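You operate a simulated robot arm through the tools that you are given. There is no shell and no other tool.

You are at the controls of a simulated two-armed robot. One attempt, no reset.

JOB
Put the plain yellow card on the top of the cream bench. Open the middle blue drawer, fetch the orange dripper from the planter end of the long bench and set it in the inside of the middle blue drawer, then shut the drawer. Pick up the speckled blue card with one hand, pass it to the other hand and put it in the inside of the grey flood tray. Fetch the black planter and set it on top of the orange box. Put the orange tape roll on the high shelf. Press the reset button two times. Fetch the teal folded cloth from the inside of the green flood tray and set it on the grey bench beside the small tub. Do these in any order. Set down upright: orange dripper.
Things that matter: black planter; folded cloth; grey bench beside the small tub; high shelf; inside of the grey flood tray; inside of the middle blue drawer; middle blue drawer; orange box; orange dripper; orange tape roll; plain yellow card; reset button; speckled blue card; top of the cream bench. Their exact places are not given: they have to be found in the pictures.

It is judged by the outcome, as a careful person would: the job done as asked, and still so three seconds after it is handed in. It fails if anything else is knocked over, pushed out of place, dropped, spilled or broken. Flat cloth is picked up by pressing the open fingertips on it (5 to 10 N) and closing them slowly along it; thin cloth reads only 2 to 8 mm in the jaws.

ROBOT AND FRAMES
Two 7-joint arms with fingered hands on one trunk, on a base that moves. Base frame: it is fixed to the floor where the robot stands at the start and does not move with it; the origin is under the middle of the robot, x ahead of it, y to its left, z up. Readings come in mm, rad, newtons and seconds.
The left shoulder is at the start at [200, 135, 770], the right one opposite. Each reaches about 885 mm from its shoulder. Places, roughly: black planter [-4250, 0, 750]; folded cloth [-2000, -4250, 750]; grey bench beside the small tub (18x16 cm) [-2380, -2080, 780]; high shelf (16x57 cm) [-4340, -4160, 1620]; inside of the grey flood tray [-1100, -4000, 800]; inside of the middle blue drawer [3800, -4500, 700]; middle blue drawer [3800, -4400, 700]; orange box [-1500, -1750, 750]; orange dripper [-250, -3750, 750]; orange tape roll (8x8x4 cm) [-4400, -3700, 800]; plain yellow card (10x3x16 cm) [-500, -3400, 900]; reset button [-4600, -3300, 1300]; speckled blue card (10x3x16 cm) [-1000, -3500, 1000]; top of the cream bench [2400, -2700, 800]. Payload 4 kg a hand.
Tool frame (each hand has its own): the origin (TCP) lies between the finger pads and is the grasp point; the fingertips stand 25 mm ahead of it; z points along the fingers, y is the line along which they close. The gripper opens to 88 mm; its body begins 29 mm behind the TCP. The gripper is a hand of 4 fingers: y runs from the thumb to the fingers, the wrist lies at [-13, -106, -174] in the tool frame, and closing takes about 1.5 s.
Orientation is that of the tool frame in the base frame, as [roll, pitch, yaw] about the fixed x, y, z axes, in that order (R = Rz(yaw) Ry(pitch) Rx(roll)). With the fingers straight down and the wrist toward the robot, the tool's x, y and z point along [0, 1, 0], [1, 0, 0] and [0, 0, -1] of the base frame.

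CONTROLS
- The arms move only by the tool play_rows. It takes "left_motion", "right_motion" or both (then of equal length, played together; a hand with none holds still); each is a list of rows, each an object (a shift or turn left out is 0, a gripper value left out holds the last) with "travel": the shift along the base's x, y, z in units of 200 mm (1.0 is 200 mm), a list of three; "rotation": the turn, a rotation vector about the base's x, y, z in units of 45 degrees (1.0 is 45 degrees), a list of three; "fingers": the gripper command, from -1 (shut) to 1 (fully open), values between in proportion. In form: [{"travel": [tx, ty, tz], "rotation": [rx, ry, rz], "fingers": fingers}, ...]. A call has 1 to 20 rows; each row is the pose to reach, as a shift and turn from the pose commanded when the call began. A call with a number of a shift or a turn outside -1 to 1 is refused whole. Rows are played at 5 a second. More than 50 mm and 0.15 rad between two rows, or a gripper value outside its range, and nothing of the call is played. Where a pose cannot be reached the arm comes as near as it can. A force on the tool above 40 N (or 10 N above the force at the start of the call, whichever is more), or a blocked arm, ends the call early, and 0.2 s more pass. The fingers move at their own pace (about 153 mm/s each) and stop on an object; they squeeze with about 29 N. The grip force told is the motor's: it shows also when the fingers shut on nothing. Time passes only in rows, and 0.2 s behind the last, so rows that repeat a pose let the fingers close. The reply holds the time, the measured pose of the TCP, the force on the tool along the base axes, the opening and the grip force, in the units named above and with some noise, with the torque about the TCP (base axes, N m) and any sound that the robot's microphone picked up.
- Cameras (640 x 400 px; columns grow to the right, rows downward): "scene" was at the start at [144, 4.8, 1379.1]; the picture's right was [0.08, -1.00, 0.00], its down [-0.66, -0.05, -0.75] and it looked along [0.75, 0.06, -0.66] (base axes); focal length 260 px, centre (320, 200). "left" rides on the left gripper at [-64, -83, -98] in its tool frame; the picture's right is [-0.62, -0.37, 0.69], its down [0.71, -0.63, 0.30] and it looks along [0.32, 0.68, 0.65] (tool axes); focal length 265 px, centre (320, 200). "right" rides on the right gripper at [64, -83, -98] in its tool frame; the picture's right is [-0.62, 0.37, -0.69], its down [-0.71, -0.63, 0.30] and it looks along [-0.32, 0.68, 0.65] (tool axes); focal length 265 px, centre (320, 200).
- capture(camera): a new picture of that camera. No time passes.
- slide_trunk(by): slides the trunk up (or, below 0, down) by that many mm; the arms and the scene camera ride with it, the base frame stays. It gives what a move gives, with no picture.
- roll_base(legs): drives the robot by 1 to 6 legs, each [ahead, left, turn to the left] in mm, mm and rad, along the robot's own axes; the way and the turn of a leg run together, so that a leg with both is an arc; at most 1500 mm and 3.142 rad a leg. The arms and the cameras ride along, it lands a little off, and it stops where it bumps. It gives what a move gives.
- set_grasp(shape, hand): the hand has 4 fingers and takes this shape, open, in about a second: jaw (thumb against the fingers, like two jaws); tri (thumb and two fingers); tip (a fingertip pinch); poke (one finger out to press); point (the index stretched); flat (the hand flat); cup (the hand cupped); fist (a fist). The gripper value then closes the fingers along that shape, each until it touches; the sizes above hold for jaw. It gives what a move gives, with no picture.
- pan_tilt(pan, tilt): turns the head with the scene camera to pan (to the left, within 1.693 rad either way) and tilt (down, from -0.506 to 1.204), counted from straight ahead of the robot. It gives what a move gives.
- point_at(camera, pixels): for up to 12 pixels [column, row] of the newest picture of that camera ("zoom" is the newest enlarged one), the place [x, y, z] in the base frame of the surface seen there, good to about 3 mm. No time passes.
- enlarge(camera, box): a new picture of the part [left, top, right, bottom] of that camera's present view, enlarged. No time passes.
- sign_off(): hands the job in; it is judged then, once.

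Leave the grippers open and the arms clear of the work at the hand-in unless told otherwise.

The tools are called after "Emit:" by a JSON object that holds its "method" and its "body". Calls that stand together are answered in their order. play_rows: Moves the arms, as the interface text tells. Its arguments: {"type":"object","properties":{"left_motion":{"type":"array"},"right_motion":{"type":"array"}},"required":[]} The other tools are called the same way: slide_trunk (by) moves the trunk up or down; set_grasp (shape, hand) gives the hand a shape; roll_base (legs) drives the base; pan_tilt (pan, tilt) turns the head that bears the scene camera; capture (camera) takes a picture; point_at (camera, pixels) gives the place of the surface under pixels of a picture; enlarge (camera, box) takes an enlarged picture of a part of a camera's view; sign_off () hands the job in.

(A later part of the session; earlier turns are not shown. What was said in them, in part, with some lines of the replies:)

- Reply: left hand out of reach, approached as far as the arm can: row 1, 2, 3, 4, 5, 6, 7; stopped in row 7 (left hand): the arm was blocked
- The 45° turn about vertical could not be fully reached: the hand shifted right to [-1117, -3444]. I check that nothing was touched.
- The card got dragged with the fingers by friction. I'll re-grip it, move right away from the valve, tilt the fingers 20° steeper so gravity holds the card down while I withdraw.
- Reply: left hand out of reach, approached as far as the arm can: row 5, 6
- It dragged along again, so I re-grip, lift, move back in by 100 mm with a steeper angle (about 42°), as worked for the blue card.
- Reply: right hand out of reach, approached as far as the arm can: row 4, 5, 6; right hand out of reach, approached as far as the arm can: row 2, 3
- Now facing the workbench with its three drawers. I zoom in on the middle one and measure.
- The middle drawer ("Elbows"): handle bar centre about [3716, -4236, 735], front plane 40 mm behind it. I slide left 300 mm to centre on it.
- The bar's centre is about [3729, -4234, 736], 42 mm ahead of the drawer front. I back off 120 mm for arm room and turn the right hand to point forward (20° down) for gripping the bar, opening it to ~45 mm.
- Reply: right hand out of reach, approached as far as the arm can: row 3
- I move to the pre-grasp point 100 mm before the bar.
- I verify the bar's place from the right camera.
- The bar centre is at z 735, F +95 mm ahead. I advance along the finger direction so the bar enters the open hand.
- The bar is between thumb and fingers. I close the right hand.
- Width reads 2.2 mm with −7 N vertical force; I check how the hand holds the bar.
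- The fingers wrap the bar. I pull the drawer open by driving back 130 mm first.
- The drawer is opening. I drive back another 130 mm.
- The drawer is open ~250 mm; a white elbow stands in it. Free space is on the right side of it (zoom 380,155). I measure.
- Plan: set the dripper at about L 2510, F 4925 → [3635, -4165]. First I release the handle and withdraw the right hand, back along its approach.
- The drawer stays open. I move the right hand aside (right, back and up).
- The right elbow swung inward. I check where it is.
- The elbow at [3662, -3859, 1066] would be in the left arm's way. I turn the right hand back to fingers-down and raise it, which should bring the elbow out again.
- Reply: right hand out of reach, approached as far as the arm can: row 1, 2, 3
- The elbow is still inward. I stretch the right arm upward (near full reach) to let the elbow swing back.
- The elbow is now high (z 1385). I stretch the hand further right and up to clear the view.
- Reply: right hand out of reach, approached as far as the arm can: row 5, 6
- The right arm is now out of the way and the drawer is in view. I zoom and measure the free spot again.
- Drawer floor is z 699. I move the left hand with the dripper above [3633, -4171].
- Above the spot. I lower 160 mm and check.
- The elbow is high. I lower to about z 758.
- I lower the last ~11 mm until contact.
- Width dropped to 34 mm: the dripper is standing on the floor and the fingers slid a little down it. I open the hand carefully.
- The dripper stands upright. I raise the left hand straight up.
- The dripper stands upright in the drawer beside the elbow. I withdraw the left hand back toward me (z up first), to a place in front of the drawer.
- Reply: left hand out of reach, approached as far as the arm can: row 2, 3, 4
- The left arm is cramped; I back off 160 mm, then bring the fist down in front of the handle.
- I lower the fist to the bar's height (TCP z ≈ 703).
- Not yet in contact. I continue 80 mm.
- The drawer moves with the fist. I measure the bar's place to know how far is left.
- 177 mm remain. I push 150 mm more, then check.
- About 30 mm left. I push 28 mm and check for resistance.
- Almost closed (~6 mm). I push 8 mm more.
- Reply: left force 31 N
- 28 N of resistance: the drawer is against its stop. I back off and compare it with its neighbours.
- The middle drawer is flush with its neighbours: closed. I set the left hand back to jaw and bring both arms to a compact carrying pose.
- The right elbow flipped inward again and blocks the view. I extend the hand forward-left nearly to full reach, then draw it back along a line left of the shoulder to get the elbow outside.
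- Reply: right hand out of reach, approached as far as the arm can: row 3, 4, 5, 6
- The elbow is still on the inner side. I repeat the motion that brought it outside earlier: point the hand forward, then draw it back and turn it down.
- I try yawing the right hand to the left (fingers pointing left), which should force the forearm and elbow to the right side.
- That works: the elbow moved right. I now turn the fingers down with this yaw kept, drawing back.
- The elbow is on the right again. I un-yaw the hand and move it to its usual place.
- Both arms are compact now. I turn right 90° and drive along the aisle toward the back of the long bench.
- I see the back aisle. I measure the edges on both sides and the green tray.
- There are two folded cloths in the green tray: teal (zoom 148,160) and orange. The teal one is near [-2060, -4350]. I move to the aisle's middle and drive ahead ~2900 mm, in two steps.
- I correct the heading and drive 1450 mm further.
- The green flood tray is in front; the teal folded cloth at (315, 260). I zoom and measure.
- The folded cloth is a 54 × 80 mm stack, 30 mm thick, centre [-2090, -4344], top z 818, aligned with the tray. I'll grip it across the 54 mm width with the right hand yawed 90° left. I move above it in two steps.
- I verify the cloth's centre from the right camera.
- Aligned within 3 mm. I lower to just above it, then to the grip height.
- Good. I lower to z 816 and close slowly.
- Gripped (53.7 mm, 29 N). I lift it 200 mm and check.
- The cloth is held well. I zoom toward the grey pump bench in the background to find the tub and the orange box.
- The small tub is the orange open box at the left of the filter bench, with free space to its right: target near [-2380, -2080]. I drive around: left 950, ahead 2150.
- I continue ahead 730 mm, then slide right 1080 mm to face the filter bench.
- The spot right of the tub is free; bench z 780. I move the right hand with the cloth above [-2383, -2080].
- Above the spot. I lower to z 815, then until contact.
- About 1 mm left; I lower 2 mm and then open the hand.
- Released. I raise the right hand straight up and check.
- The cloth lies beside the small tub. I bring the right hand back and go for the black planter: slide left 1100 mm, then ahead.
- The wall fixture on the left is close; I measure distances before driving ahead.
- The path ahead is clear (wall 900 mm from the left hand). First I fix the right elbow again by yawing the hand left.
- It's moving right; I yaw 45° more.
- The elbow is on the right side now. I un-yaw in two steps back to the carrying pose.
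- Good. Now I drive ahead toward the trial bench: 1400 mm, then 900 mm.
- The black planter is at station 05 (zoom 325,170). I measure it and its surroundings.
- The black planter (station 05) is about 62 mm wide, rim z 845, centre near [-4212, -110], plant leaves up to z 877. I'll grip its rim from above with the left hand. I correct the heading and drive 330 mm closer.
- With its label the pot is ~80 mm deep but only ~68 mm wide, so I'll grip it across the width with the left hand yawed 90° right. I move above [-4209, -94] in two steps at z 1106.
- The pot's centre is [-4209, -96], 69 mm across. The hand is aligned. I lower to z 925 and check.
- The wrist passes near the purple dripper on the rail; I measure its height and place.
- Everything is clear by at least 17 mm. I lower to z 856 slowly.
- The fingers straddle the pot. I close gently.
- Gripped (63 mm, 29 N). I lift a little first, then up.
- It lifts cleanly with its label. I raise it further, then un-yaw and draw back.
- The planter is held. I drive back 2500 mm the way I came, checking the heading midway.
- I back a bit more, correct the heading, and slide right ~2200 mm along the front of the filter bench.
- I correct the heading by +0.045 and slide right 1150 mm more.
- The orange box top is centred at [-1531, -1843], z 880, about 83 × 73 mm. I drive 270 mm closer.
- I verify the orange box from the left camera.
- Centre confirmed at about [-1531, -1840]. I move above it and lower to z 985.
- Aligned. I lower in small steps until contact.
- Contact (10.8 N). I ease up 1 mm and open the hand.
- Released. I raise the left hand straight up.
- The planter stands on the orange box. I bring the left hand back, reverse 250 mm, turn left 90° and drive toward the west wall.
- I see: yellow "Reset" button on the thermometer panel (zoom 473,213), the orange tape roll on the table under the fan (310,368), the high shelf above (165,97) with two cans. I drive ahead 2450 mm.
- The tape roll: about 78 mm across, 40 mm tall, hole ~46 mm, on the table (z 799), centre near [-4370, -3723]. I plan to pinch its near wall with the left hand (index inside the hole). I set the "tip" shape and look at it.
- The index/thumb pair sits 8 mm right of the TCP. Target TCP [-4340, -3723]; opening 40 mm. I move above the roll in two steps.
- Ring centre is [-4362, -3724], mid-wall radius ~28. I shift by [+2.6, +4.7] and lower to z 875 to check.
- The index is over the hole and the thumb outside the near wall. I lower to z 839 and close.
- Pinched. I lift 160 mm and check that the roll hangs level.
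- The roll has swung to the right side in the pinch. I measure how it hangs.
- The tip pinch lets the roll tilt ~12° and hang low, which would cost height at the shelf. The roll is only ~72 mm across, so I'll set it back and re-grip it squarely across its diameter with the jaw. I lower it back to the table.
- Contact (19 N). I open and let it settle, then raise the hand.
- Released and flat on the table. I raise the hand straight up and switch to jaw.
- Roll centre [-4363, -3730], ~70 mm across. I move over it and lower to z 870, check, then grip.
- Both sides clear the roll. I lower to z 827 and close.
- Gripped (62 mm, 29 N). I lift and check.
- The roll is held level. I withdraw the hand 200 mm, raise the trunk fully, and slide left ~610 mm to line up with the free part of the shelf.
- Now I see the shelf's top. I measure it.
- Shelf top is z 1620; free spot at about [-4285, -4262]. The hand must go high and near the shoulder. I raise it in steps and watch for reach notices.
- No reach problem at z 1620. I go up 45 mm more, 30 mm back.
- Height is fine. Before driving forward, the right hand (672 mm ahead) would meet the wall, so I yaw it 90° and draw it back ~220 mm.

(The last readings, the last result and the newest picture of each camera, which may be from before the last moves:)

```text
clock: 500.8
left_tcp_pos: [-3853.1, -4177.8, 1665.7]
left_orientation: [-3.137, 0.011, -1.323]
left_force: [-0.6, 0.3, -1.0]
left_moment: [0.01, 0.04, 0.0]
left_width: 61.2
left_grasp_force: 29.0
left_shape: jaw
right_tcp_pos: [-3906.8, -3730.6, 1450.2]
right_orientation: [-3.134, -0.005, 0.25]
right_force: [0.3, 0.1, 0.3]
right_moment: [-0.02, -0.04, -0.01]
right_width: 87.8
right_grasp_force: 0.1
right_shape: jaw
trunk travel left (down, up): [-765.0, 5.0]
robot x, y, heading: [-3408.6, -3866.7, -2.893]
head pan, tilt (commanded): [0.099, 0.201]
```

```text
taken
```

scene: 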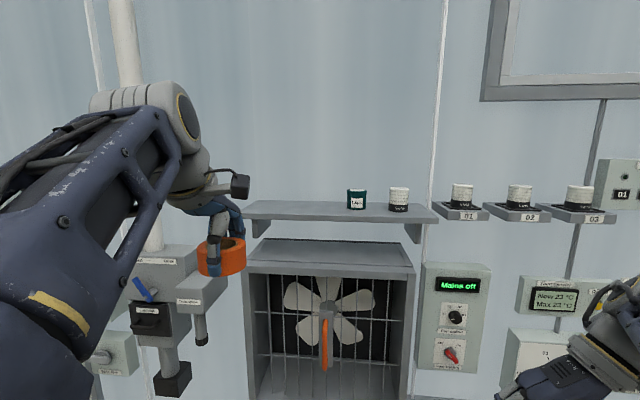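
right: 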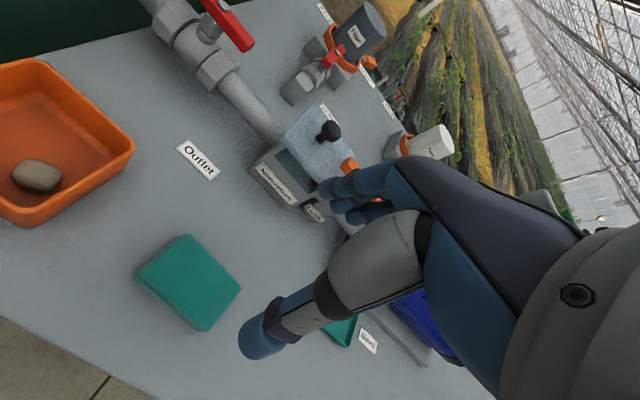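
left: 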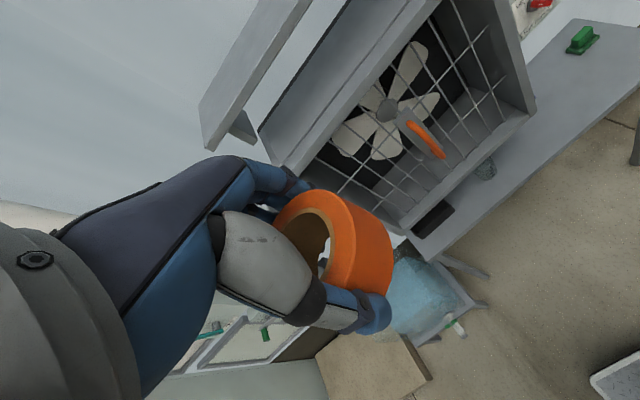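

I lower the right hand by 180 mm to keep it clear of the lamp brackets, then drive forward 300 mm and check.

Emit:
{"method": "play_rows", "body": {"right_motion": [{"travel": [0, 0, -0.2]}, {"travel": [0, 0, -0.4]}, {"travel": [0, 0, -0.6]}, {"travel": [0, 0, -0.8]}, {"travel": [0, 0, -0.9]}, {"travel": [0, 0, -0.9]}]}}

Emit:
{"method": "roll_base", "body": {"legs": [[300, 0, 0]]}}

Emit:
{"method": "capture", "body": {"camera": "scene"}}

Emit:
{"method": "capture", "body": {"camera": "left"}}

```text
clock: 502.2
left_tcp_pos: [-3853.1, -4177.2, 1665.0]
left_orientation: [-3.136, 0.012, -1.325]
left_force: [-0.7, -0.4, -0.5]
left_moment: [-0.03, 0.02, -0.02]
left_width: 61.3
left_grasp_force: 29.5
left_shape: jaw
right_tcp_pos: [-3907.9, -3728.7, 1269.5]
right_orientation: [-3.136, -0.003, 0.248]
right_force: [-0.9, 0.4, 0.0]
right_moment: [0.0, 0.02, 0.03]
right_width: 87.7
right_grasp_force: 0.1
right_shape: jaw
trunk travel left (down, up): [-765.0, 5.0]
robot x, y, heading: [-3402.6, -3870.1, -2.892]
head pan, tilt (commanded): [0.099, 0.201]
```

```text
clock: 504.3
left_tcp_pos: [-4146.1, -4256.6, 1664.8]
left_orientation: [-3.138, 0.013, -1.318]
left_force: [-0.2, -0.8, 0.2]
left_moment: [0.02, 0.04, 0.01]
left_width: 61.3
left_grasp_force: 28.5
left_shape: jaw
right_tcp_pos: [-4204.5, -3808.8, 1270.7]
right_orientation: [-3.136, -0.004, 0.254]
right_force: [0.3, 0.2, 0.7]
right_moment: [0.01, 0.0, -0.01]
right_width: 87.3
right_grasp_force: 0.2
right_shape: jaw
trunk travel left (down, up): [-765.0, 5.0]
robot x, y, heading: [-3700.5, -3943.7, -2.885]
head pan, tilt (commanded): [0.099, 0.201]
```

```text
taken
```

scene: 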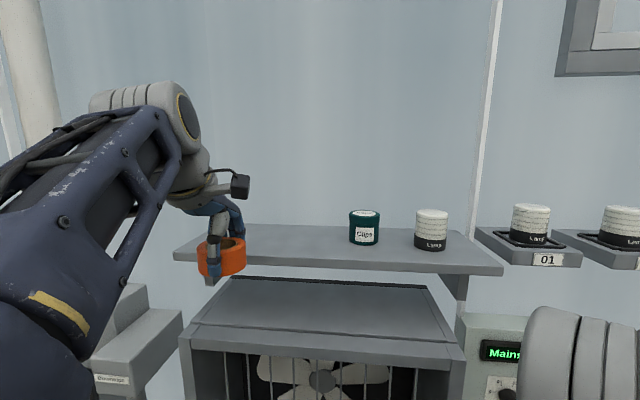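

```text
taken
```

left: 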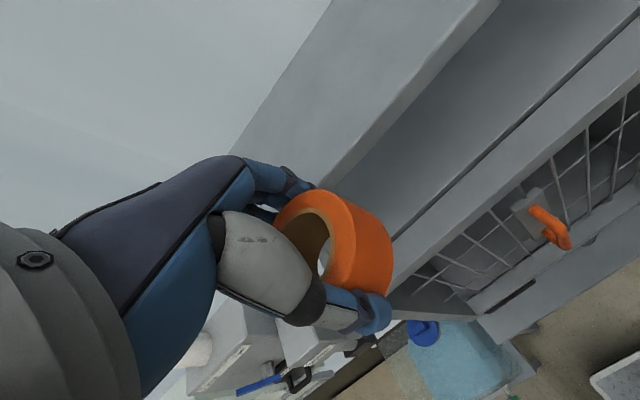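

I check the floor-standing bottle stand's place before the last 134 mm.

Emit:
{"method": "point_at", "body": {"camera": "left", "pixels": [[440, 355], [425, 335], [470, 330], [400, 380], [505, 370], [350, 100], [300, 150], [480, 10], [270, 385]]}}

```text
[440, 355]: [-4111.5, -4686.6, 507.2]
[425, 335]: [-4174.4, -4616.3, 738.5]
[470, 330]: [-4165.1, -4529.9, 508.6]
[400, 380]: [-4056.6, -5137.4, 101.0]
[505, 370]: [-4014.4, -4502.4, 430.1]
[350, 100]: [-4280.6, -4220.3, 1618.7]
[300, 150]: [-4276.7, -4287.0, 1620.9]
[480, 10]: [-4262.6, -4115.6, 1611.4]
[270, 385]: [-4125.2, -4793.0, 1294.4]
```

Clear by over 200 mm. I drive forward the last 130 mm.

Emit:
{"method": "roll_base", "body": {"legs": [[130, 0, 0]]}}

Emit:
{"method": "capture", "body": {"camera": "scene"}}

Emit:
{"method": "capture", "body": {"camera": "left"}}

Emit:
{"method": "point_at", "body": {"camera": "left", "pixels": [[420, 130], [470, 60], [250, 120], [300, 60], [400, 200], [440, 220]]}}

```text
clock: 505.5
left_tcp_pos: [-4271.6, -4287.3, 1666.2]
left_orientation: [-3.138, 0.013, -1.324]
left_force: [0.5, -0.8, 0.0]
left_moment: [-0.01, 0.0, -0.02]
left_width: 61.1
left_grasp_force: 28.6
left_shape: jaw
right_tcp_pos: [-4326.8, -3839.3, 1270.7]
right_orientation: [-3.134, -0.004, 0.25]
right_force: [0.2, 1.5, -0.8]
right_moment: [0.01, 0.0, -0.01]
right_width: 87.6
right_grasp_force: 0.0
right_shape: jaw
trunk travel left (down, up): [-765.0, 5.0]
robot x, y, heading: [-3823.7, -3976.2, -2.89]
head pan, tilt (commanded): [0.099, 0.201]
```

```text
taken
```

scene: 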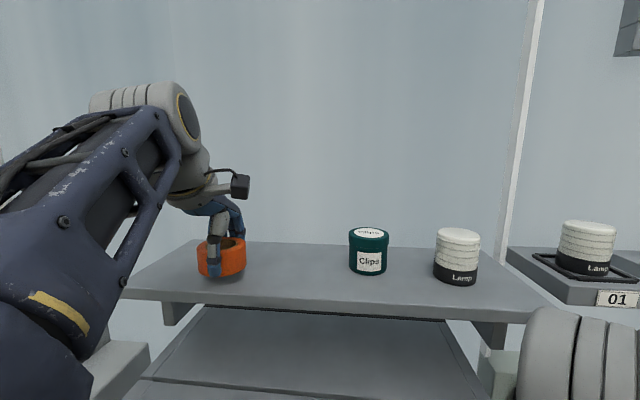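

```text
taken
```

left: 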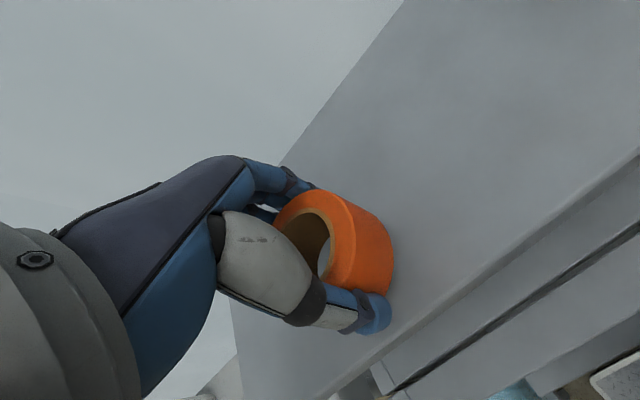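

```text
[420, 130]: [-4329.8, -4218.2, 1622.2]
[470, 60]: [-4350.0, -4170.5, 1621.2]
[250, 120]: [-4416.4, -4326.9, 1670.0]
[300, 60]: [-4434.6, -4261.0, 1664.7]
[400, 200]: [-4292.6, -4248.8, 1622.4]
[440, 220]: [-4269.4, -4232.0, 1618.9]
```

The roll is over the shelf's front part. I go 20 mm further, then lower.

Emit:
{"method": "roll_base", "body": {"legs": [[22, 0, 0]]}}

Emit:
{"method": "play_rows", "body": {"left_motion": [{"travel": [0, 0, -0.025], "fingers": -1}, {"travel": [0, 0, -0.045]}, {"travel": [0, 0, -0.058]}, {"travel": [0, 0, -0.066]}, {"travel": [0, 0, -0.066]}]}}

Emit:
{"method": "enlarge", "body": {"camera": "scene", "box": [120, 180, 320, 310]}}

```text
clock: 506.3
left_tcp_pos: [-4292.7, -4292.8, 1665.5]
left_orientation: [-3.138, 0.012, -1.323]
left_force: [0.3, 0.2, -0.3]
left_moment: [0.03, 0.05, -0.01]
left_width: 61.3
left_grasp_force: 29.2
left_shape: jaw
right_tcp_pos: [-4348.3, -3844.1, 1271.5]
right_orientation: [-3.134, -0.004, 0.25]
right_force: [0.4, 0.6, 0.4]
right_moment: [0.1, 0.02, 0.01]
right_width: 87.6
right_grasp_force: 0.0
right_shape: jaw
trunk travel left (down, up): [-765.0, 5.0]
robot x, y, heading: [-3845.6, -3983.6, -2.89]
head pan, tilt (commanded): [0.099, 0.201]
```

```text
clock: 507.5
left_tcp_pos: [-4292.7, -4294.0, 1651.2]
left_orientation: [-3.139, 0.01, -1.323]
left_force: [1.6, -0.6, -0.1]
left_moment: [0.0, -0.01, -0.03]
left_width: 61.2
left_grasp_force: 28.8
left_shape: jaw
right_tcp_pos: [-4349.4, -3844.2, 1269.8]
right_orientation: [-3.134, -0.002, 0.25]
right_force: [0.0, 0.2, 0.5]
right_moment: [-0.01, 0.05, 0.01]
right_width: 87.6
right_grasp_force: 0.0
right_shape: jaw
trunk travel left (down, up): [-765.0, 5.0]
robot x, y, heading: [-3843.6, -3981.9, -2.889]
head pan, tilt (commanded): [0.099, 0.201]
```

```text
3.08 times, centred on (220, 245) of scene
```

zoom: 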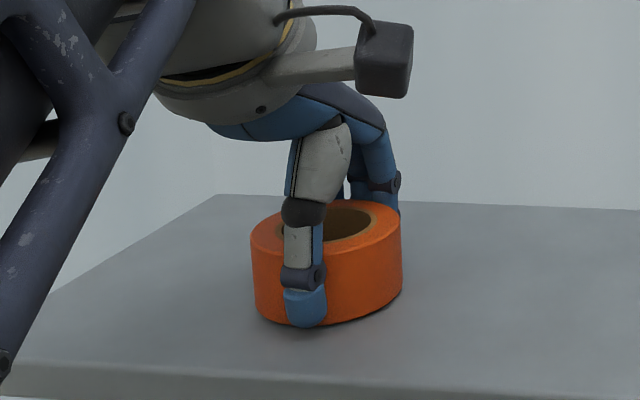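

Almost touching. I lower 3 mm more and open the hand.

Emit:
{"method": "play_rows", "body": {"left_motion": [{"travel": [0, 0, -0.008], "fingers": -1}, {"travel": [0, 0, -0.015]}, {"travel": [0, 0, -0.015], "fingers": 0.3}, {"travel": [0, 0, -0.012], "fingers": 0.5}, {"travel": [0, 0, -0.01], "fingers": 0.8}, {"travel": [0, 0, -0.005], "fingers": 1}, {"travel": [0, 0, 0], "fingers": 1}, {"travel": [0, 0, 0], "fingers": 1}]}}

Emit:
{"method": "enlarge", "body": {"camera": "scene", "box": [120, 180, 320, 310]}}

```text
clock: 509.3
left_tcp_pos: [-4293.7, -4293.0, 1652.9]
left_orientation: [-3.135, 0.012, -1.322]
left_force: [1.2, 0.3, -0.3]
left_moment: [-0.01, 0.01, 0.0]
left_width: 87.5
left_grasp_force: 0.0
left_shape: jaw
right_tcp_pos: [-4348.9, -3844.0, 1270.3]
right_orientation: [-3.134, -0.004, 0.249]
right_force: [-0.3, 1.5, -0.6]
right_moment: [-0.01, 0.02, -0.03]
right_width: 87.6
right_grasp_force: 0.0
right_shape: jaw
trunk travel left (down, up): [-765.0, 5.0]
robot x, y, heading: [-3847.8, -3981.4, -2.893]
head pan, tilt (commanded): [0.099, 0.201]
```

```text
3.08 times, centred on (220, 245) of scene
```

zoom: 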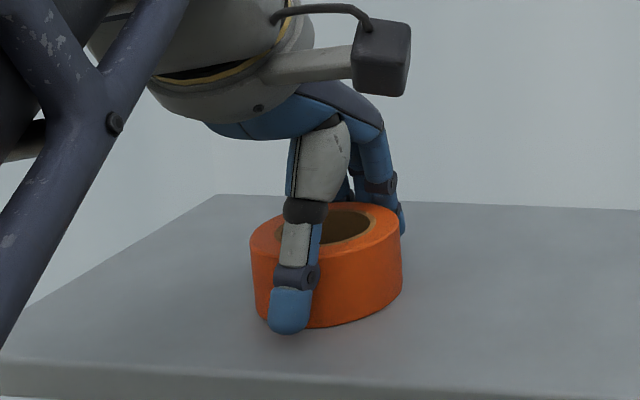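

The roll rests on the shelf. Raising straight up is at the reach limit, so I raise 60 mm while tilting the fingers 30° forward and easing back 15 mm, which keeps both sides clear of the roll.

Emit:
{"method": "play_rows", "body": {"left_motion": [{"travel": [0.012, 0.003, 0.05], "rotation": [-0.028, 0.108, 0], "fingers": 1}, {"travel": [0.024, 0.006, 0.1], "rotation": [-0.056, 0.215, 0]}, {"travel": [0.036, 0.009, 0.15], "rotation": [-0.083, 0.323, 0]}, {"travel": [0.049, 0.013, 0.2], "rotation": [-0.111, 0.43, 0]}, {"travel": [0.061, 0.016, 0.25], "rotation": [-0.139, 0.538, 0]}, {"travel": [0.073, 0.019, 0.3], "rotation": [-0.1666, 0.6459, 0]}, {"travel": [0.073, 0.019, 0.3], "rotation": [-0.1666, 0.6459, 0]}]}}

Emit:
{"method": "enlarge", "body": {"camera": "scene", "box": [120, 160, 360, 310]}}

```text
clock: 510.9
left_tcp_pos: [-4277.1, -4290.2, 1712.1]
left_orientation: [2.621, 0.009, -1.328]
left_force: [0.4, 0.1, 0.4]
left_moment: [-0.01, -0.05, -0.02]
left_width: 87.8
left_grasp_force: 0.0
left_shape: jaw
right_tcp_pos: [-4350.1, -3845.2, 1270.5]
right_orientation: [-3.132, -0.002, 0.248]
right_force: [-0.5, 1.8, -0.1]
right_moment: [-0.03, -0.01, -0.04]
right_width: 87.4
right_grasp_force: 0.1
right_shape: jaw
trunk travel left (down, up): [-765.0, 5.0]
robot x, y, heading: [-3848.1, -3984.1, -2.885]
head pan, tilt (commanded): [0.099, 0.201]
```

```text
2.67 times, centred on (240, 235) of scene
```

zoom: 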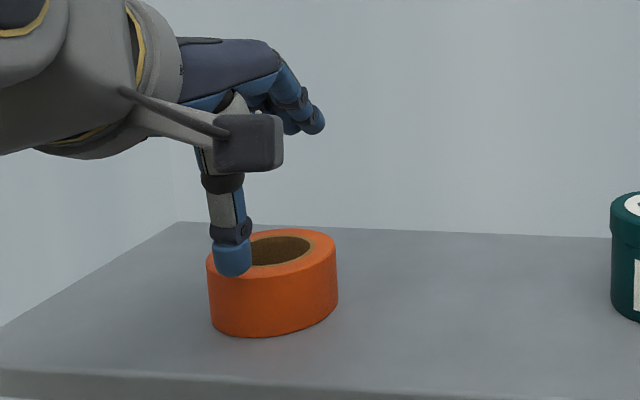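

The hand is clear above the roll. I drive back 350 mm.

Emit:
{"method": "roll_base", "body": {"legs": [[-350, 0, 0]]}}

Emit:
{"method": "capture", "body": {"camera": "scene"}}

```text
clock: 513.2
left_tcp_pos: [-3936.3, -4203.5, 1713.6]
left_orientation: [2.62, 0.009, -1.324]
left_force: [0.3, -0.1, -0.4]
left_moment: [0.01, 0.0, -0.02]
left_width: 87.4
left_grasp_force: 0.2
left_shape: jaw
right_tcp_pos: [-4010.9, -3758.1, 1271.5]
right_orientation: [-3.133, -0.003, 0.253]
right_force: [-0.3, -0.5, 0.2]
right_moment: [0.03, 0.01, 0.04]
right_width: 87.8
right_grasp_force: 0.1
right_shape: jaw
trunk travel left (down, up): [-765.0, 5.0]
robot x, y, heading: [-3506.8, -3893.5, -2.881]
head pan, tilt (commanded): [0.099, 0.201]
```

```text
taken
```

scene: 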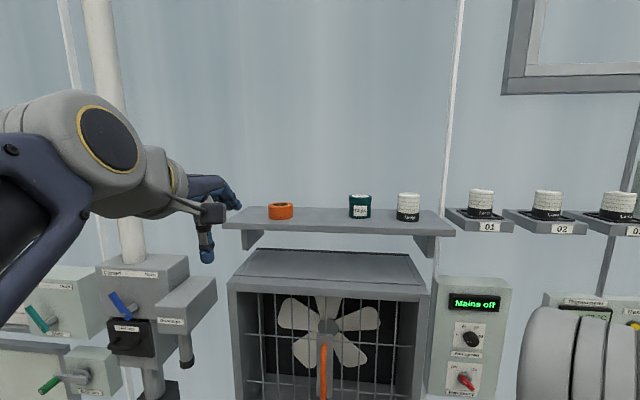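

The tape roll stands on the high shelf. Next the reset button: I slide right ~1040 mm, then point the left hand forward at button height.

Emit:
{"method": "roll_base", "body": {"legs": [[0, -1040, 0]]}}

Emit:
{"method": "play_rows", "body": {"left_motion": [{"travel": [-0.085, -0.021, -0.158], "rotation": [-0.025, 0.099, 0]}, {"travel": [-0.17, -0.043, -0.317], "rotation": [-0.05, 0.198, 0]}, {"travel": [-0.255, -0.064, -0.475], "rotation": [-0.075, 0.297, 0]}, {"travel": [-0.34, -0.085, -0.633], "rotation": [-0.1, 0.395, 0]}, {"travel": [-0.425, -0.107, -0.79], "rotation": [-0.125, 0.494, 0]}, {"travel": [-0.509, -0.128, -0.95], "rotation": [-0.149, 0.593, 0]}, {"travel": [-0.509, -0.128, -0.95], "rotation": [-0.149, 0.593, 0]}]}}

Emit:
{"method": "capture", "body": {"camera": "scene"}}

```text
clock: 518.6
left_tcp_pos: [-4204.5, -3186.1, 1712.1]
left_orientation: [2.621, 0.01, -1.328]
left_force: [1.2, 0.3, -0.7]
left_moment: [-0.01, 0.02, -0.01]
left_width: 87.6
left_grasp_force: 0.0
left_shape: jaw
right_tcp_pos: [-4276.2, -2739.6, 1270.2]
right_orientation: [-3.133, -0.005, 0.252]
right_force: [0.3, 0.4, 1.1]
right_moment: [0.0, -0.02, -0.01]
right_width: 87.5
right_grasp_force: 0.0
right_shape: jaw
trunk travel left (down, up): [-765.0, 5.0]
robot x, y, heading: [-3772.3, -2881.6, -2.884]
head pan, tilt (commanded): [0.099, 0.201]
```

```text
clock: 520.2
left_tcp_pos: [-4301.7, -3209.6, 1521.9]
left_orientation: [2.143, 0.006, -1.33]
left_force: [0.1, 1.3, 0.7]
left_moment: [0.01, 0.02, -0.01]
left_width: 87.8
left_grasp_force: 0.0
left_shape: jaw
right_tcp_pos: [-4274.7, -2740.8, 1270.2]
right_orientation: [-3.134, -0.003, 0.251]
right_force: [-0.7, -0.2, -0.3]
right_moment: [-0.01, -0.03, 0.01]
right_width: 87.8
right_grasp_force: 0.2
right_shape: jaw
trunk travel left (down, up): [-765.0, 5.0]
robot x, y, heading: [-3772.6, -2874.8, -2.887]
head pan, tilt (commanded): [0.099, 0.201]
```

```text
taken
```

scene: 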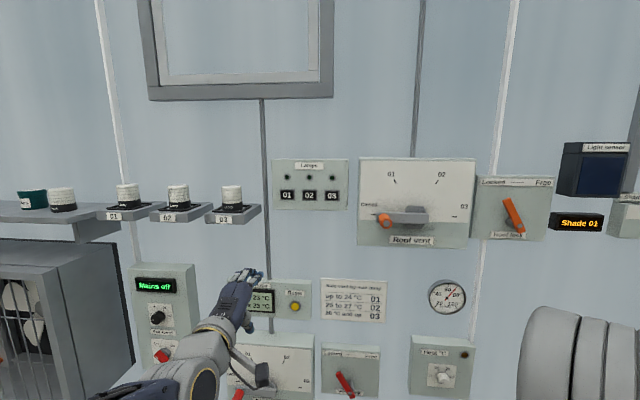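

I set the poke shape and measure the button.

Emit:
{"method": "set_grasp", "body": {"hand": "left", "shape": "poke"}}

Emit:
{"method": "capture", "body": {"camera": "scene"}}

Emit:
{"method": "enlarge", "body": {"camera": "scene", "box": [200, 250, 360, 350]}}

Emit:
{"method": "capture", "body": {"camera": "left"}}

```text
clock: 521.1
left_tcp_pos: [-4302.7, -3210.4, 1522.0]
left_orientation: [2.14, 0.007, -1.33]
left_force: [-0.7, -0.2, -0.2]
left_moment: [-0.01, -0.02, -0.02]
left_width: 0.2
left_grasp_force: 0.1
left_shape: poke
right_tcp_pos: [-4276.0, -2739.8, 1270.3]
right_orientation: [-3.131, -0.004, 0.252]
right_force: [-0.4, -0.4, -0.6]
right_moment: [0.0, 0.0, 0.0]
right_width: 87.8
right_grasp_force: 0.2
right_shape: jaw
trunk travel left (down, up): [-765.0, 5.0]
robot x, y, heading: [-3768.9, -2876.0, -2.886]
head pan, tilt (commanded): [0.099, 0.201]
```

```text
taken
```

scene: 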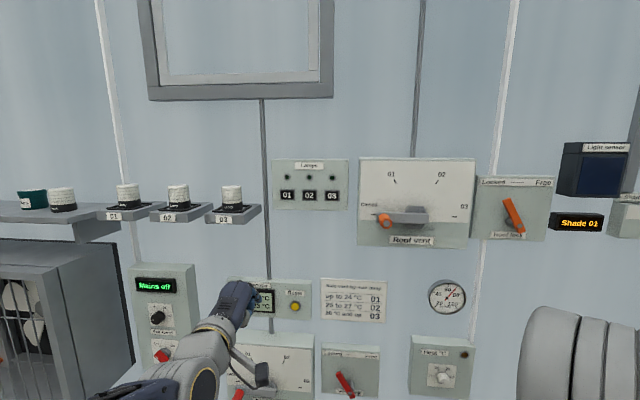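

```text
4.00 times, centred on (280, 300) of scene
```

zoom: 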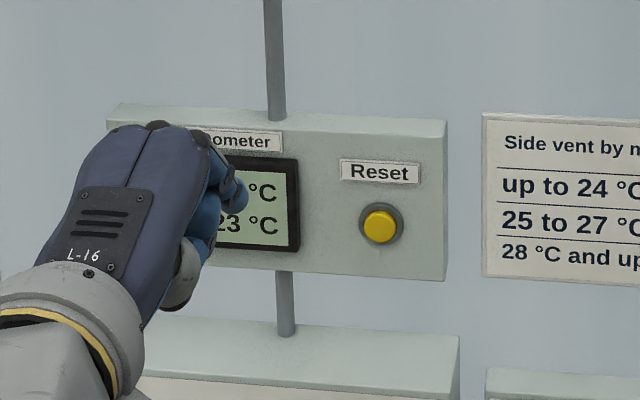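

```text
taken
```

left: 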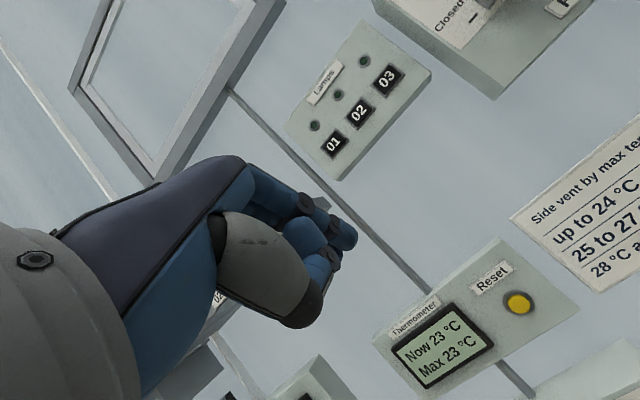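

Emit:
{"method": "point_at", "body": {"camera": "left", "pixels": [[345, 232], [350, 245], [352, 238], [330, 215], [320, 270], [520, 303], [510, 300], [500, 330], [540, 300]]}}

Emit:
{"method": "point_at", "body": {"camera": "zoom", "pixels": [[380, 225], [360, 225], [405, 225], [420, 260], [380, 210], [380, 240], [235, 195], [240, 205]]}}

Emit:
{"method": "enlarge", "body": {"camera": "left", "box": [200, 150, 400, 350]}}

```text
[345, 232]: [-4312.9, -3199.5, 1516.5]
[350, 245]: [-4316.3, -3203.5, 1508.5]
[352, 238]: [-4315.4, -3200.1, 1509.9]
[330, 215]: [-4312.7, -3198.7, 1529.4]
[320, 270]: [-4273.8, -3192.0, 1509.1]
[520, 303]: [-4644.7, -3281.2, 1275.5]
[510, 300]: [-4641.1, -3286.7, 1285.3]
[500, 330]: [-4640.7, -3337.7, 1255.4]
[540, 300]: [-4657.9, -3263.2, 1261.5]
```

```text
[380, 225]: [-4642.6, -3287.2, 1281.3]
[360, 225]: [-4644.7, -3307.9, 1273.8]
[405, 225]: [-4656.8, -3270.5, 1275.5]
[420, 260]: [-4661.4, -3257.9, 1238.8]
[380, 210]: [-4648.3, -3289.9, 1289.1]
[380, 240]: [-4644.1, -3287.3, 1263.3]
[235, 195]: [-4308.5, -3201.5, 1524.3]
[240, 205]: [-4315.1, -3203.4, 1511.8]
```

```text
2.00 times, centred on (300, 250) of left
```

zoom: 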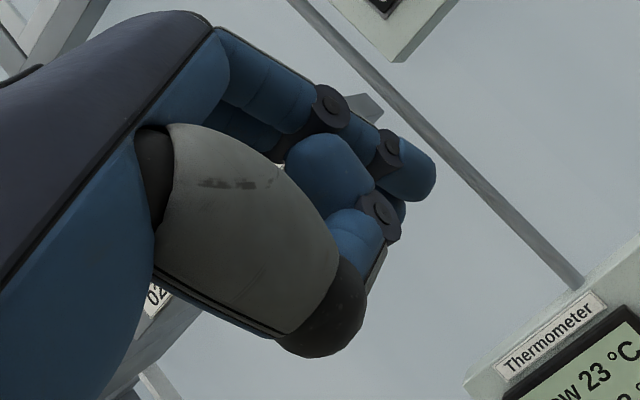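

I measure the side-vent box below the panel, to keep the hand clear of it.

Emit:
{"method": "point_at", "body": {"camera": "scene", "pixels": [[300, 340], [280, 332], [300, 355], [285, 355], [350, 350], [262, 375], [240, 395], [305, 320]]}}

```text
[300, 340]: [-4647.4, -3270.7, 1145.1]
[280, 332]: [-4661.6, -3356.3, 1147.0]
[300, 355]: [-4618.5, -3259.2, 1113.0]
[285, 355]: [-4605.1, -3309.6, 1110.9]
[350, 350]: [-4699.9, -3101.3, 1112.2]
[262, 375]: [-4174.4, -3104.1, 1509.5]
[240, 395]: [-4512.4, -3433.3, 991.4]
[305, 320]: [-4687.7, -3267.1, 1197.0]
```

The box below ends at z 1145, clear. I move the left hand to the pre-press place (60 mm before the button) in two steps.

Emit:
{"method": "play_rows", "body": {"left_motion": [{"travel": [-0.13, -0.032, -0.125], "rotation": [-0.015, 0.06, 0]}, {"travel": [-0.26, -0.064, -0.25], "rotation": [-0.03, 0.12, 0]}, {"travel": [-0.39, -0.096, -0.37], "rotation": [-0.045, 0.18, 0]}, {"travel": [-0.52, -0.128, -0.5], "rotation": [-0.06, 0.24, 0]}, {"travel": [-0.646, -0.159, -0.62], "rotation": [-0.074, 0.302, 0]}, {"travel": [-0.646, -0.159, -0.62], "rotation": [-0.074, 0.302, 0]}]}}

Emit:
{"method": "play_rows", "body": {"left_motion": [{"travel": [-0.12, -0.03, -0.125], "rotation": [-0.015, 0.06, 0]}, {"travel": [-0.24, -0.06, -0.25], "rotation": [-0.03, 0.12, 0]}, {"travel": [-0.36, -0.09, -0.37], "rotation": [-0.045, 0.18, 0]}, {"travel": [-0.48, -0.12, -0.5], "rotation": [-0.06, 0.24, 0]}, {"travel": [-0.6, -0.148, -0.62], "rotation": [-0.074, 0.302, 0]}, {"travel": [-0.6, -0.148, -0.62], "rotation": [-0.074, 0.302, 0]}]}}

Emit:
{"method": "capture", "body": {"camera": "left"}}

Emit:
{"method": "enlarge", "body": {"camera": "scene", "box": [200, 250, 360, 350]}}

```text
clock: 522.5
left_tcp_pos: [-4434.8, -3245.6, 1401.0]
left_orientation: [1.897, 0.007, -1.334]
left_force: [0.5, -0.4, -0.3]
left_moment: [0.02, 0.03, 0.0]
left_width: 0.3
left_grasp_force: 0.2
left_shape: poke
right_tcp_pos: [-4276.5, -2740.0, 1269.4]
right_orientation: [-3.133, -0.003, 0.251]
right_force: [-0.6, -0.6, 0.6]
right_moment: [0.01, -0.01, 0.01]
right_width: 87.9
right_grasp_force: 0.1
right_shape: jaw
trunk travel left (down, up): [-765.0, 5.0]
robot x, y, heading: [-3774.6, -2879.4, -2.886]
head pan, tilt (commanded): [0.099, 0.201]
```

```text
clock: 523.9
left_tcp_pos: [-4551.8, -3271.1, 1275.7]
left_orientation: [1.653, 0.006, -1.335]
left_force: [-0.7, 0.5, -0.6]
left_moment: [0.0, -0.03, 0.0]
left_width: 0.3
left_grasp_force: 0.2
left_shape: poke
right_tcp_pos: [-4277.1, -2739.4, 1270.4]
right_orientation: [-3.133, -0.003, 0.251]
right_force: [0.6, 0.2, -0.1]
right_moment: [0.02, 0.0, -0.01]
right_width: 87.8
right_grasp_force: 0.1
right_shape: jaw
trunk travel left (down, up): [-765.0, 5.0]
robot x, y, heading: [-3775.2, -2876.6, -2.889]
head pan, tilt (commanded): [0.099, 0.201]
```

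```text
taken
```

left: 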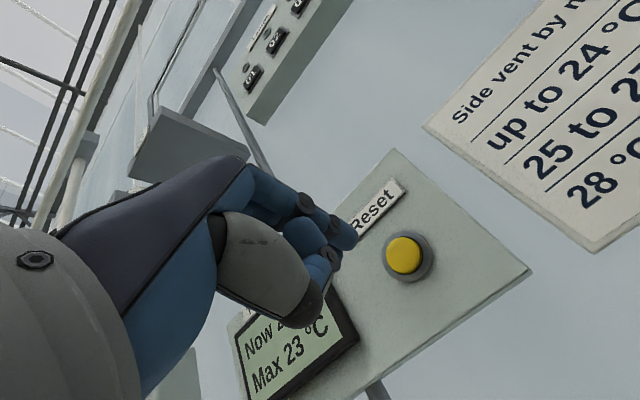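

```text
4.00 times, centred on (280, 300) of scene
```

zoom: 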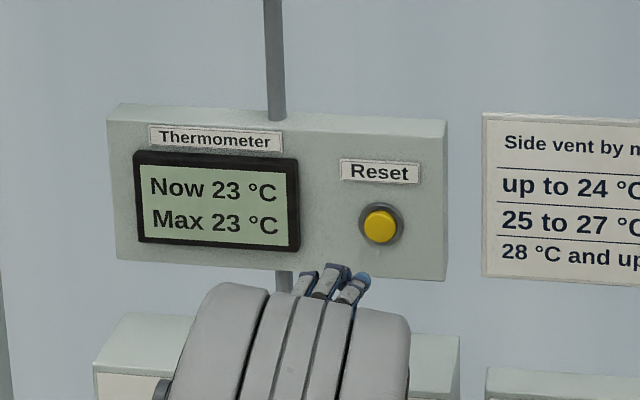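

I measure the fingertip and the button in the left camera.

Emit:
{"method": "point_at", "body": {"camera": "left", "pixels": [[355, 238], [350, 228], [345, 245], [404, 255], [392, 255], [415, 258], [404, 243], [404, 268]]}}

Emit:
{"method": "enlarge", "body": {"camera": "left", "box": [280, 170, 480, 310]}}

```text
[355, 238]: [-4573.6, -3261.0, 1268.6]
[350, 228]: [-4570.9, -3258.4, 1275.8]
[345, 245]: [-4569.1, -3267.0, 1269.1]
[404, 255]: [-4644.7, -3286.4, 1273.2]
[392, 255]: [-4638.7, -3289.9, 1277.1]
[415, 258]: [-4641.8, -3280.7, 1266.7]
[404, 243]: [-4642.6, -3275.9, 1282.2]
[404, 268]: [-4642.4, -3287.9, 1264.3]
```

```text
2.86 times, centred on (380, 240) of left
```

zoom: 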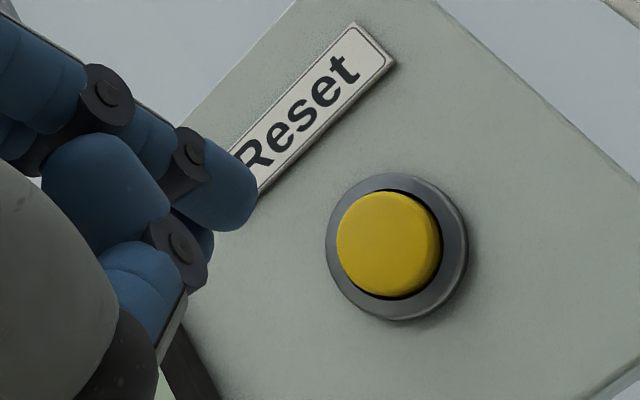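

Tip and button are aligned laterally; the tip is 4 mm low and ~70 mm away. I approach 62 mm with 4 mm rise.

Emit:
{"method": "play_rows", "body": {"left_motion": [{"travel": [-0.097, -0.023, 0.01]}, {"travel": [-0.194, -0.047, 0.02]}, {"travel": [-0.26, -0.063, 0.02]}, {"travel": [-0.301, -0.0725, 0.02]}, {"travel": [-0.301, -0.0725, 0.02]}]}}

Emit:
{"method": "enlarge", "body": {"camera": "left", "box": [260, 150, 460, 290]}}

Emit:
{"method": "point_at", "body": {"camera": "zoom", "pixels": [[310, 230], [300, 245], [290, 220], [380, 240], [400, 260]]}}

```text
clock: 525.1
left_tcp_pos: [-4615.9, -3286.7, 1280.7]
left_orientation: [1.652, 0.006, -1.332]
left_force: [0.5, -0.5, 0.2]
left_moment: [0.02, 0.01, -0.03]
left_width: 0.0
left_grasp_force: 0.0
left_shape: poke
right_tcp_pos: [-4276.0, -2740.2, 1270.0]
right_orientation: [-3.132, -0.004, 0.25]
right_force: [-0.3, 0.4, 0.1]
right_moment: [0.0, -0.01, 0.01]
right_width: 87.5
right_grasp_force: 0.1
right_shape: jaw
trunk travel left (down, up): [-765.0, 5.0]
robot x, y, heading: [-3772.8, -2879.4, -2.887]
head pan, tilt (commanded): [0.099, 0.201]
```

```text
2.86 times, centred on (360, 220) of left
```

zoom: 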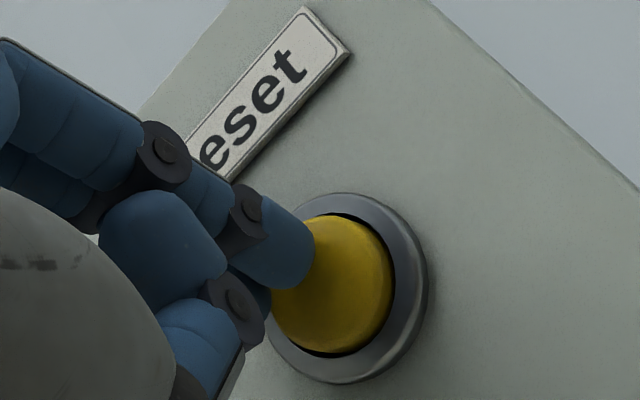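

```text
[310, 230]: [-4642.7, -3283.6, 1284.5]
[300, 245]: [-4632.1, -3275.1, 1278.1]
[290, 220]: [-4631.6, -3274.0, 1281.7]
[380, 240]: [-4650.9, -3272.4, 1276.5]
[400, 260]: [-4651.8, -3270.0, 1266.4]
```

The tip is ~10 mm before the button. First press: advance slowly up to 15 mm, then withdraw 20 mm.

Emit:
{"method": "play_rows", "body": {"left_motion": [{"travel": [-0.024, -0.006, -0.005]}, {"travel": [-0.044, -0.0105, -0.005]}, {"travel": [-0.058, -0.014, -0.005]}, {"travel": [-0.068, -0.0163, -0.005]}, {"travel": [-0.073, -0.0175, -0.005]}]}}

Emit:
{"method": "enlarge", "body": {"camera": "left", "box": [260, 150, 460, 290]}}

Emit:
{"method": "enlarge", "body": {"camera": "scene", "box": [200, 250, 360, 350]}}

```text
clock: 526.1
left_tcp_pos: [-4624.3, -3286.7, 1281.9]
left_orientation: [1.639, 0.006, -1.338]
left_force: [84.2, 28.5, 15.0]
left_moment: [-0.16, 1.06, -0.61]
left_width: 0.2
left_grasp_force: 0.0
left_shape: poke
right_tcp_pos: [-4274.2, -2738.8, 1270.8]
right_orientation: [-3.134, -0.001, 0.252]
right_force: [-0.5, -0.2, -0.3]
right_moment: [0.05, -0.02, 0.0]
right_width: 87.7
right_grasp_force: 0.1
right_shape: jaw
trunk travel left (down, up): [-765.0, 5.0]
robot x, y, heading: [-3768.0, -2880.2, -2.883]
head pan, tilt (commanded): [0.099, 0.201]
heard: click
stopped in row 5 (left hand): the force on the tool passed its limit at 43 N (the readings are from after the stop); the commanded pose is now the measured one
```

```text
2.86 times, centred on (360, 220) of left
```

zoom: 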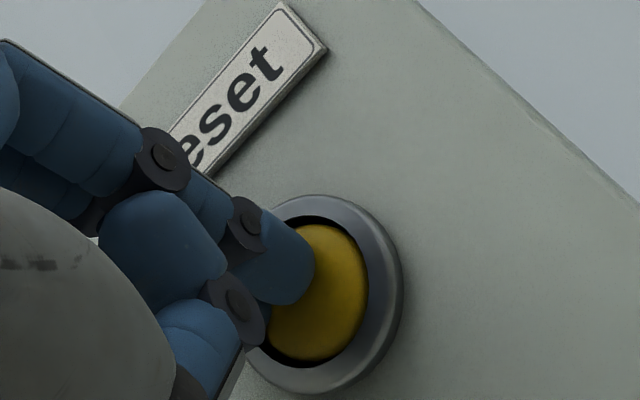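

```text
4.00 times, centred on (280, 300) of scene
```

zoom: 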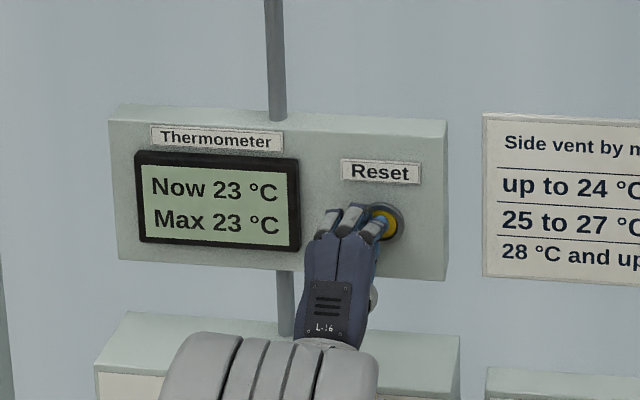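

A click was heard: first press done. I withdraw 22 mm.

Emit:
{"method": "play_rows", "body": {"left_motion": [{"travel": [0.04, 0.01, 0]}, {"travel": [0.08, 0.019, 0]}, {"travel": [0.11, 0.026, 0]}, {"travel": [0.11, 0.026, 0]}]}}

Emit:
{"method": "enlarge", "body": {"camera": "left", "box": [260, 150, 460, 290]}}

```text
clock: 527.1
left_tcp_pos: [-4606.3, -3283.6, 1279.3]
left_orientation: [1.65, 0.006, -1.338]
left_force: [1.1, 0.1, -0.5]
left_moment: [0.0, 0.01, 0.02]
left_width: 0.0
left_grasp_force: 0.0
left_shape: poke
right_tcp_pos: [-4275.0, -2740.6, 1270.5]
right_orientation: [-3.133, -0.003, 0.253]
right_force: [-0.1, -0.2, -0.5]
right_moment: [-0.01, 0.01, 0.0]
right_width: 87.8
right_grasp_force: 0.0
right_shape: jaw
trunk travel left (down, up): [-765.0, 5.0]
robot x, y, heading: [-3771.9, -2879.8, -2.884]
head pan, tilt (commanded): [0.099, 0.201]
```

```text
2.86 times, centred on (360, 220) of left
```

zoom: 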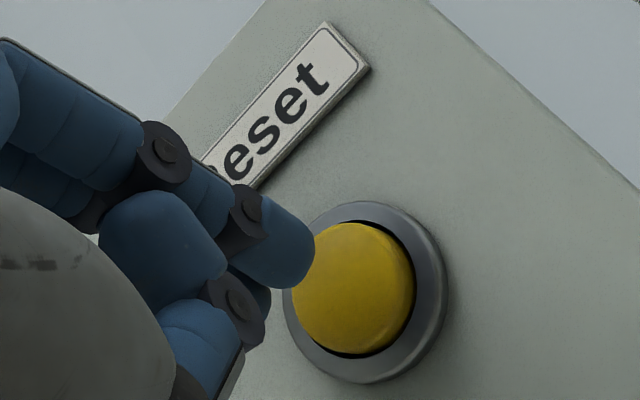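

The button popped back out. Second press: I advance in small steps to about the same depth.

Emit:
{"method": "play_rows", "body": {"left_motion": [{"travel": [-0.034, -0.008, 0.0]}, {"travel": [-0.058, -0.014, 0.0]}, {"travel": [-0.073, -0.0175, 0]}, {"travel": [-0.083, -0.02, 0]}, {"travel": [-0.09, -0.0216, 0]}, {"travel": [-0.095, -0.0228, 0]}, {"travel": [-0.095, -0.0228, 0]}]}}

```text
clock: 528.7
left_tcp_pos: [-4623.5, -3288.2, 1279.5]
left_orientation: [1.648, 0.006, -1.335]
left_force: [21.9, 6.1, 3.5]
left_moment: [0.0, 0.09, 0.01]
left_width: 0.0
left_grasp_force: 0.0
left_shape: poke
right_tcp_pos: [-4275.3, -2739.2, 1271.3]
right_orientation: [-3.132, 0.0, 0.252]
right_force: [-0.9, -0.4, 0.8]
right_moment: [0.04, 0.01, -0.01]
right_width: 87.9
right_grasp_force: 0.2
right_shape: jaw
trunk travel left (down, up): [-765.0, 5.0]
robot x, y, heading: [-3773.8, -2876.2, -2.887]
head pan, tilt (commanded): [0.099, 0.201]
heard: click
```

Second click heard. I withdraw the left hand 120 mm straight back.

Emit:
{"method": "play_rows", "body": {"left_motion": [{"travel": [0.05, 0.012, 0]}, {"travel": [0.15, 0.036, 0]}, {"travel": [0.3, 0.072, 0]}, {"travel": [0.45, 0.108, 0]}, {"travel": [0.58, 0.14, 0]}, {"travel": [0.58, 0.14, 0]}]}}

Emit:
{"method": "enlarge", "body": {"camera": "scene", "box": [180, 230, 380, 350]}}

```text
clock: 530.1
left_tcp_pos: [-4509.4, -3260.7, 1278.0]
left_orientation: [1.65, 0.006, -1.335]
left_force: [-0.3, -0.2, 0.4]
left_moment: [-0.03, 0.02, 0.0]
left_width: 0.0
left_grasp_force: 0.1
left_shape: poke
right_tcp_pos: [-4275.7, -2740.1, 1270.1]
right_orientation: [-3.134, -0.004, 0.251]
right_force: [-0.9, -0.1, -0.1]
right_moment: [0.0, -0.01, -0.01]
right_width: 87.7
right_grasp_force: 0.1
right_shape: jaw
trunk travel left (down, up): [-765.0, 5.0]
robot x, y, heading: [-3774.7, -2878.0, -2.887]
head pan, tilt (commanded): [0.099, 0.201]
```

```text
3.20 times, centred on (280, 290) of scene
```

zoom: 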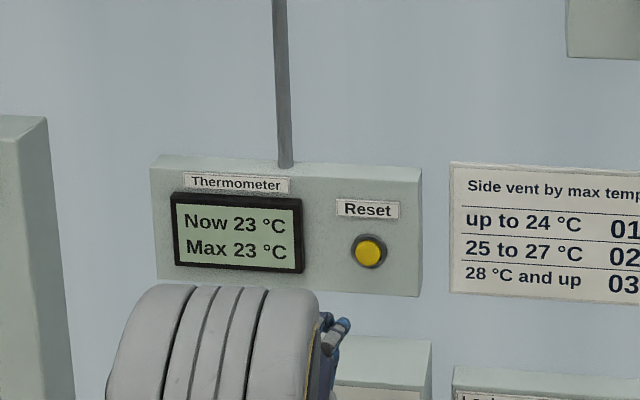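

Both presses are done. I back off 450 mm, open the left hand, and look around for a final check.

Emit:
{"method": "roll_base", "body": {"legs": [[-450, 0, 0]]}}

Emit:
{"method": "set_grasp", "body": {"hand": "left", "shape": "jaw"}}

Emit:
{"method": "pan_tilt", "body": {"pan": 0.6, "tilt": 0.3}}

Emit:
{"method": "capture", "body": {"camera": "scene"}}

Emit:
{"method": "pan_tilt", "body": {"pan": -1.69, "tilt": 0.4}}

Emit:
{"method": "capture", "body": {"camera": "scene"}}

Emit:
{"method": "pan_tilt", "body": {"pan": 1.69, "tilt": 0.35}}

Emit:
{"method": "capture", "body": {"camera": "scene"}}

```text
clock: 532.9
left_tcp_pos: [-4064.6, -3146.0, 1278.0]
left_orientation: [1.649, 0.006, -1.332]
left_force: [0.8, -0.3, -0.7]
left_moment: [0.01, 0.0, 0.01]
left_width: 0.0
left_grasp_force: 0.0
left_shape: poke
right_tcp_pos: [-3830.3, -2625.1, 1270.2]
right_orientation: [-3.133, -0.003, 0.254]
right_force: [0.3, 0.5, 0.9]
right_moment: [0.02, 0.02, -0.01]
right_width: 87.7
right_grasp_force: 0.1
right_shape: jaw
trunk travel left (down, up): [-765.0, 5.0]
robot x, y, heading: [-3328.7, -2762.8, -2.885]
head pan, tilt (commanded): [0.099, 0.201]
```

```text
clock: 533.8
left_tcp_pos: [-4065.1, -3146.9, 1277.3]
left_orientation: [1.65, 0.006, -1.332]
left_force: [1.0, -0.3, -0.1]
left_moment: [0.0, 0.01, 0.0]
left_width: 87.8
left_grasp_force: 0.2
left_shape: jaw
right_tcp_pos: [-3830.8, -2625.4, 1270.7]
right_orientation: [-3.133, -0.003, 0.254]
right_force: [0.2, 0.1, -0.2]
right_moment: [0.01, -0.01, 0.01]
right_width: 87.8
right_grasp_force: 0.1
right_shape: jaw
trunk travel left (down, up): [-765.0, 5.0]
robot x, y, heading: [-3331.0, -2761.1, -2.887]
head pan, tilt (commanded): [0.099, 0.201]
```

```text
clock: 534.7
left_tcp_pos: [-4065.4, -3146.1, 1277.2]
left_orientation: [1.649, 0.006, -1.332]
left_force: [0.1, 0.2, 0.2]
left_moment: [-0.01, -0.03, 0.0]
left_width: 87.7
left_grasp_force: 0.1
left_shape: jaw
right_tcp_pos: [-3830.3, -2624.6, 1270.3]
right_orientation: [-3.134, -0.005, 0.253]
right_force: [-0.2, 0.6, -0.2]
right_moment: [-0.01, 0.01, -0.01]
right_width: 87.8
right_grasp_force: 0.0
right_shape: jaw
trunk travel left (down, up): [-765.0, 5.0]
robot x, y, heading: [-3330.3, -2759.1, -2.885]
head pan, tilt (commanded): [0.6, 0.3]
```

```text
taken
```

scene: 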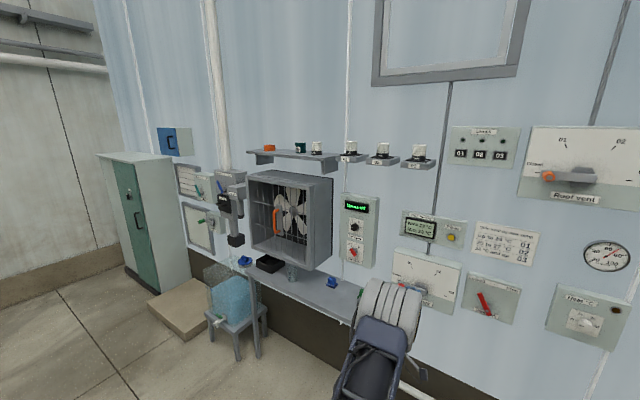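

```text
clock: 536.8
left_tcp_pos: [-4065.0, -3146.4, 1277.3]
left_orientation: [1.65, 0.006, -1.334]
left_force: [-0.1, -0.1, -0.5]
left_moment: [0.0, 0.01, -0.02]
left_width: 87.8
left_grasp_force: 0.2
left_shape: jaw
right_tcp_pos: [-3830.3, -2624.9, 1270.0]
right_orientation: [-3.133, -0.005, 0.254]
right_force: [1.0, -1.4, 0.2]
right_moment: [0.0, 0.0, -0.01]
right_width: 88.0
right_grasp_force: 0.0
right_shape: jaw
trunk travel left (down, up): [-765.0, 5.0]
robot x, y, heading: [-3329.3, -2762.1, -2.883]
head pan, tilt (commanded): [-1.689, 0.4]
```

```text
taken
```

scene: 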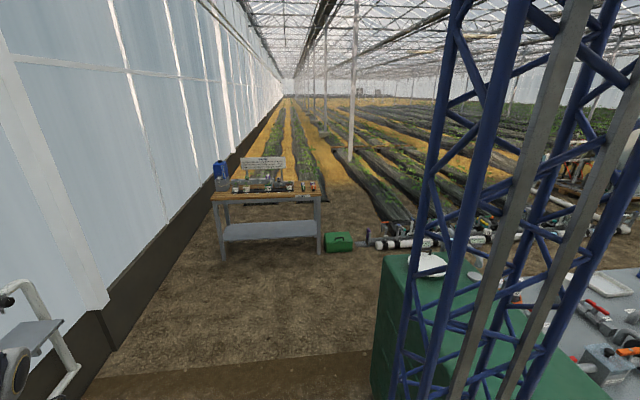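

```text
clock: 539.7
left_tcp_pos: [-4064.5, -3145.7, 1276.8]
left_orientation: [1.65, 0.006, -1.337]
left_force: [0.6, -0.2, 0.0]
left_moment: [-0.01, 0.01, 0.03]
left_width: 87.7
left_grasp_force: 0.0
left_shape: jaw
right_tcp_pos: [-3830.7, -2625.0, 1270.4]
right_orientation: [-3.133, -0.004, 0.252]
right_force: [-0.2, -1.1, 0.8]
right_moment: [0.01, 0.01, 0.0]
right_width: 87.5
right_grasp_force: 0.1
right_shape: jaw
trunk travel left (down, up): [-765.0, 5.0]
robot x, y, heading: [-3327.2, -2762.5, -2.882]
head pan, tilt (commanded): [1.689, 0.351]
```

```text
taken
```

scene: 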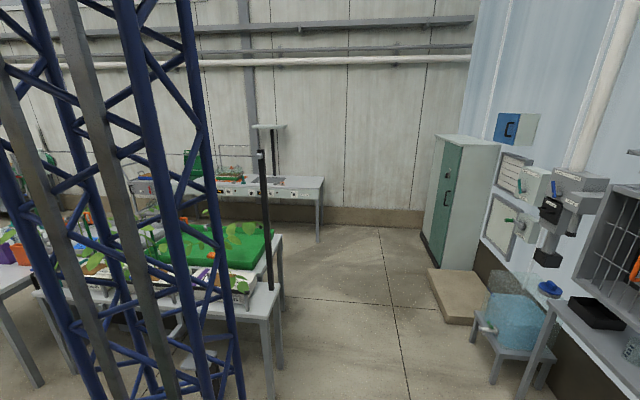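

Final check: the roll is on the high shelf, the panels and tables are undisturbed, and both hands are open and clear. The other six placements were each confirmed by picture when made, except that I haven't seen the dripper since the drawer was shut. I hand the job in.

Emit:
{"method": "sign_off", "body": {}}

```text
The job is handed in.
```

I handed the job in with every task done. I checked each placement by picture, except that I have not seen the dripper since I shut the drawer on it.

- **Plain yellow card:** it lies flat on the top of the cream bench, on the free strip along the aisle side.
- **Orange dripper:** it was standing upright in the middle blue drawer, beside the white elbow fitting, before I shut the drawer. I closed it slowly by pushing the handle. The drawer front now sits flush with its neighbours.
- **Speckled blue card:** I picked it up with the right hand, passed it to the left hand and laid it flat inside the grey flood tray.
- **Black planter:** it stands on top of the orange box. I took it from station 05 on the trial bench, with its label still attached.
- **Orange tape roll:** it is on the free part of the high shelf, left of the two cans.
- **Reset button:** I pressed it two times and heard a click each time. The first press was harder than intended, about 84 N at the stop, but the button sprang back normally.
- **Teal folded cloth:** it is on the grey bench, just to the right of the small orange tub.

Some placements took more than one try. Each card slid along with the fingers once and had to be gripped and set down again. The tape roll tilted in my first grip, so I put it back on its table and gripped it across the diameter instead. I saw nothing else moved or knocked over.

Both hands are open, and the robot is backed away from the wall.
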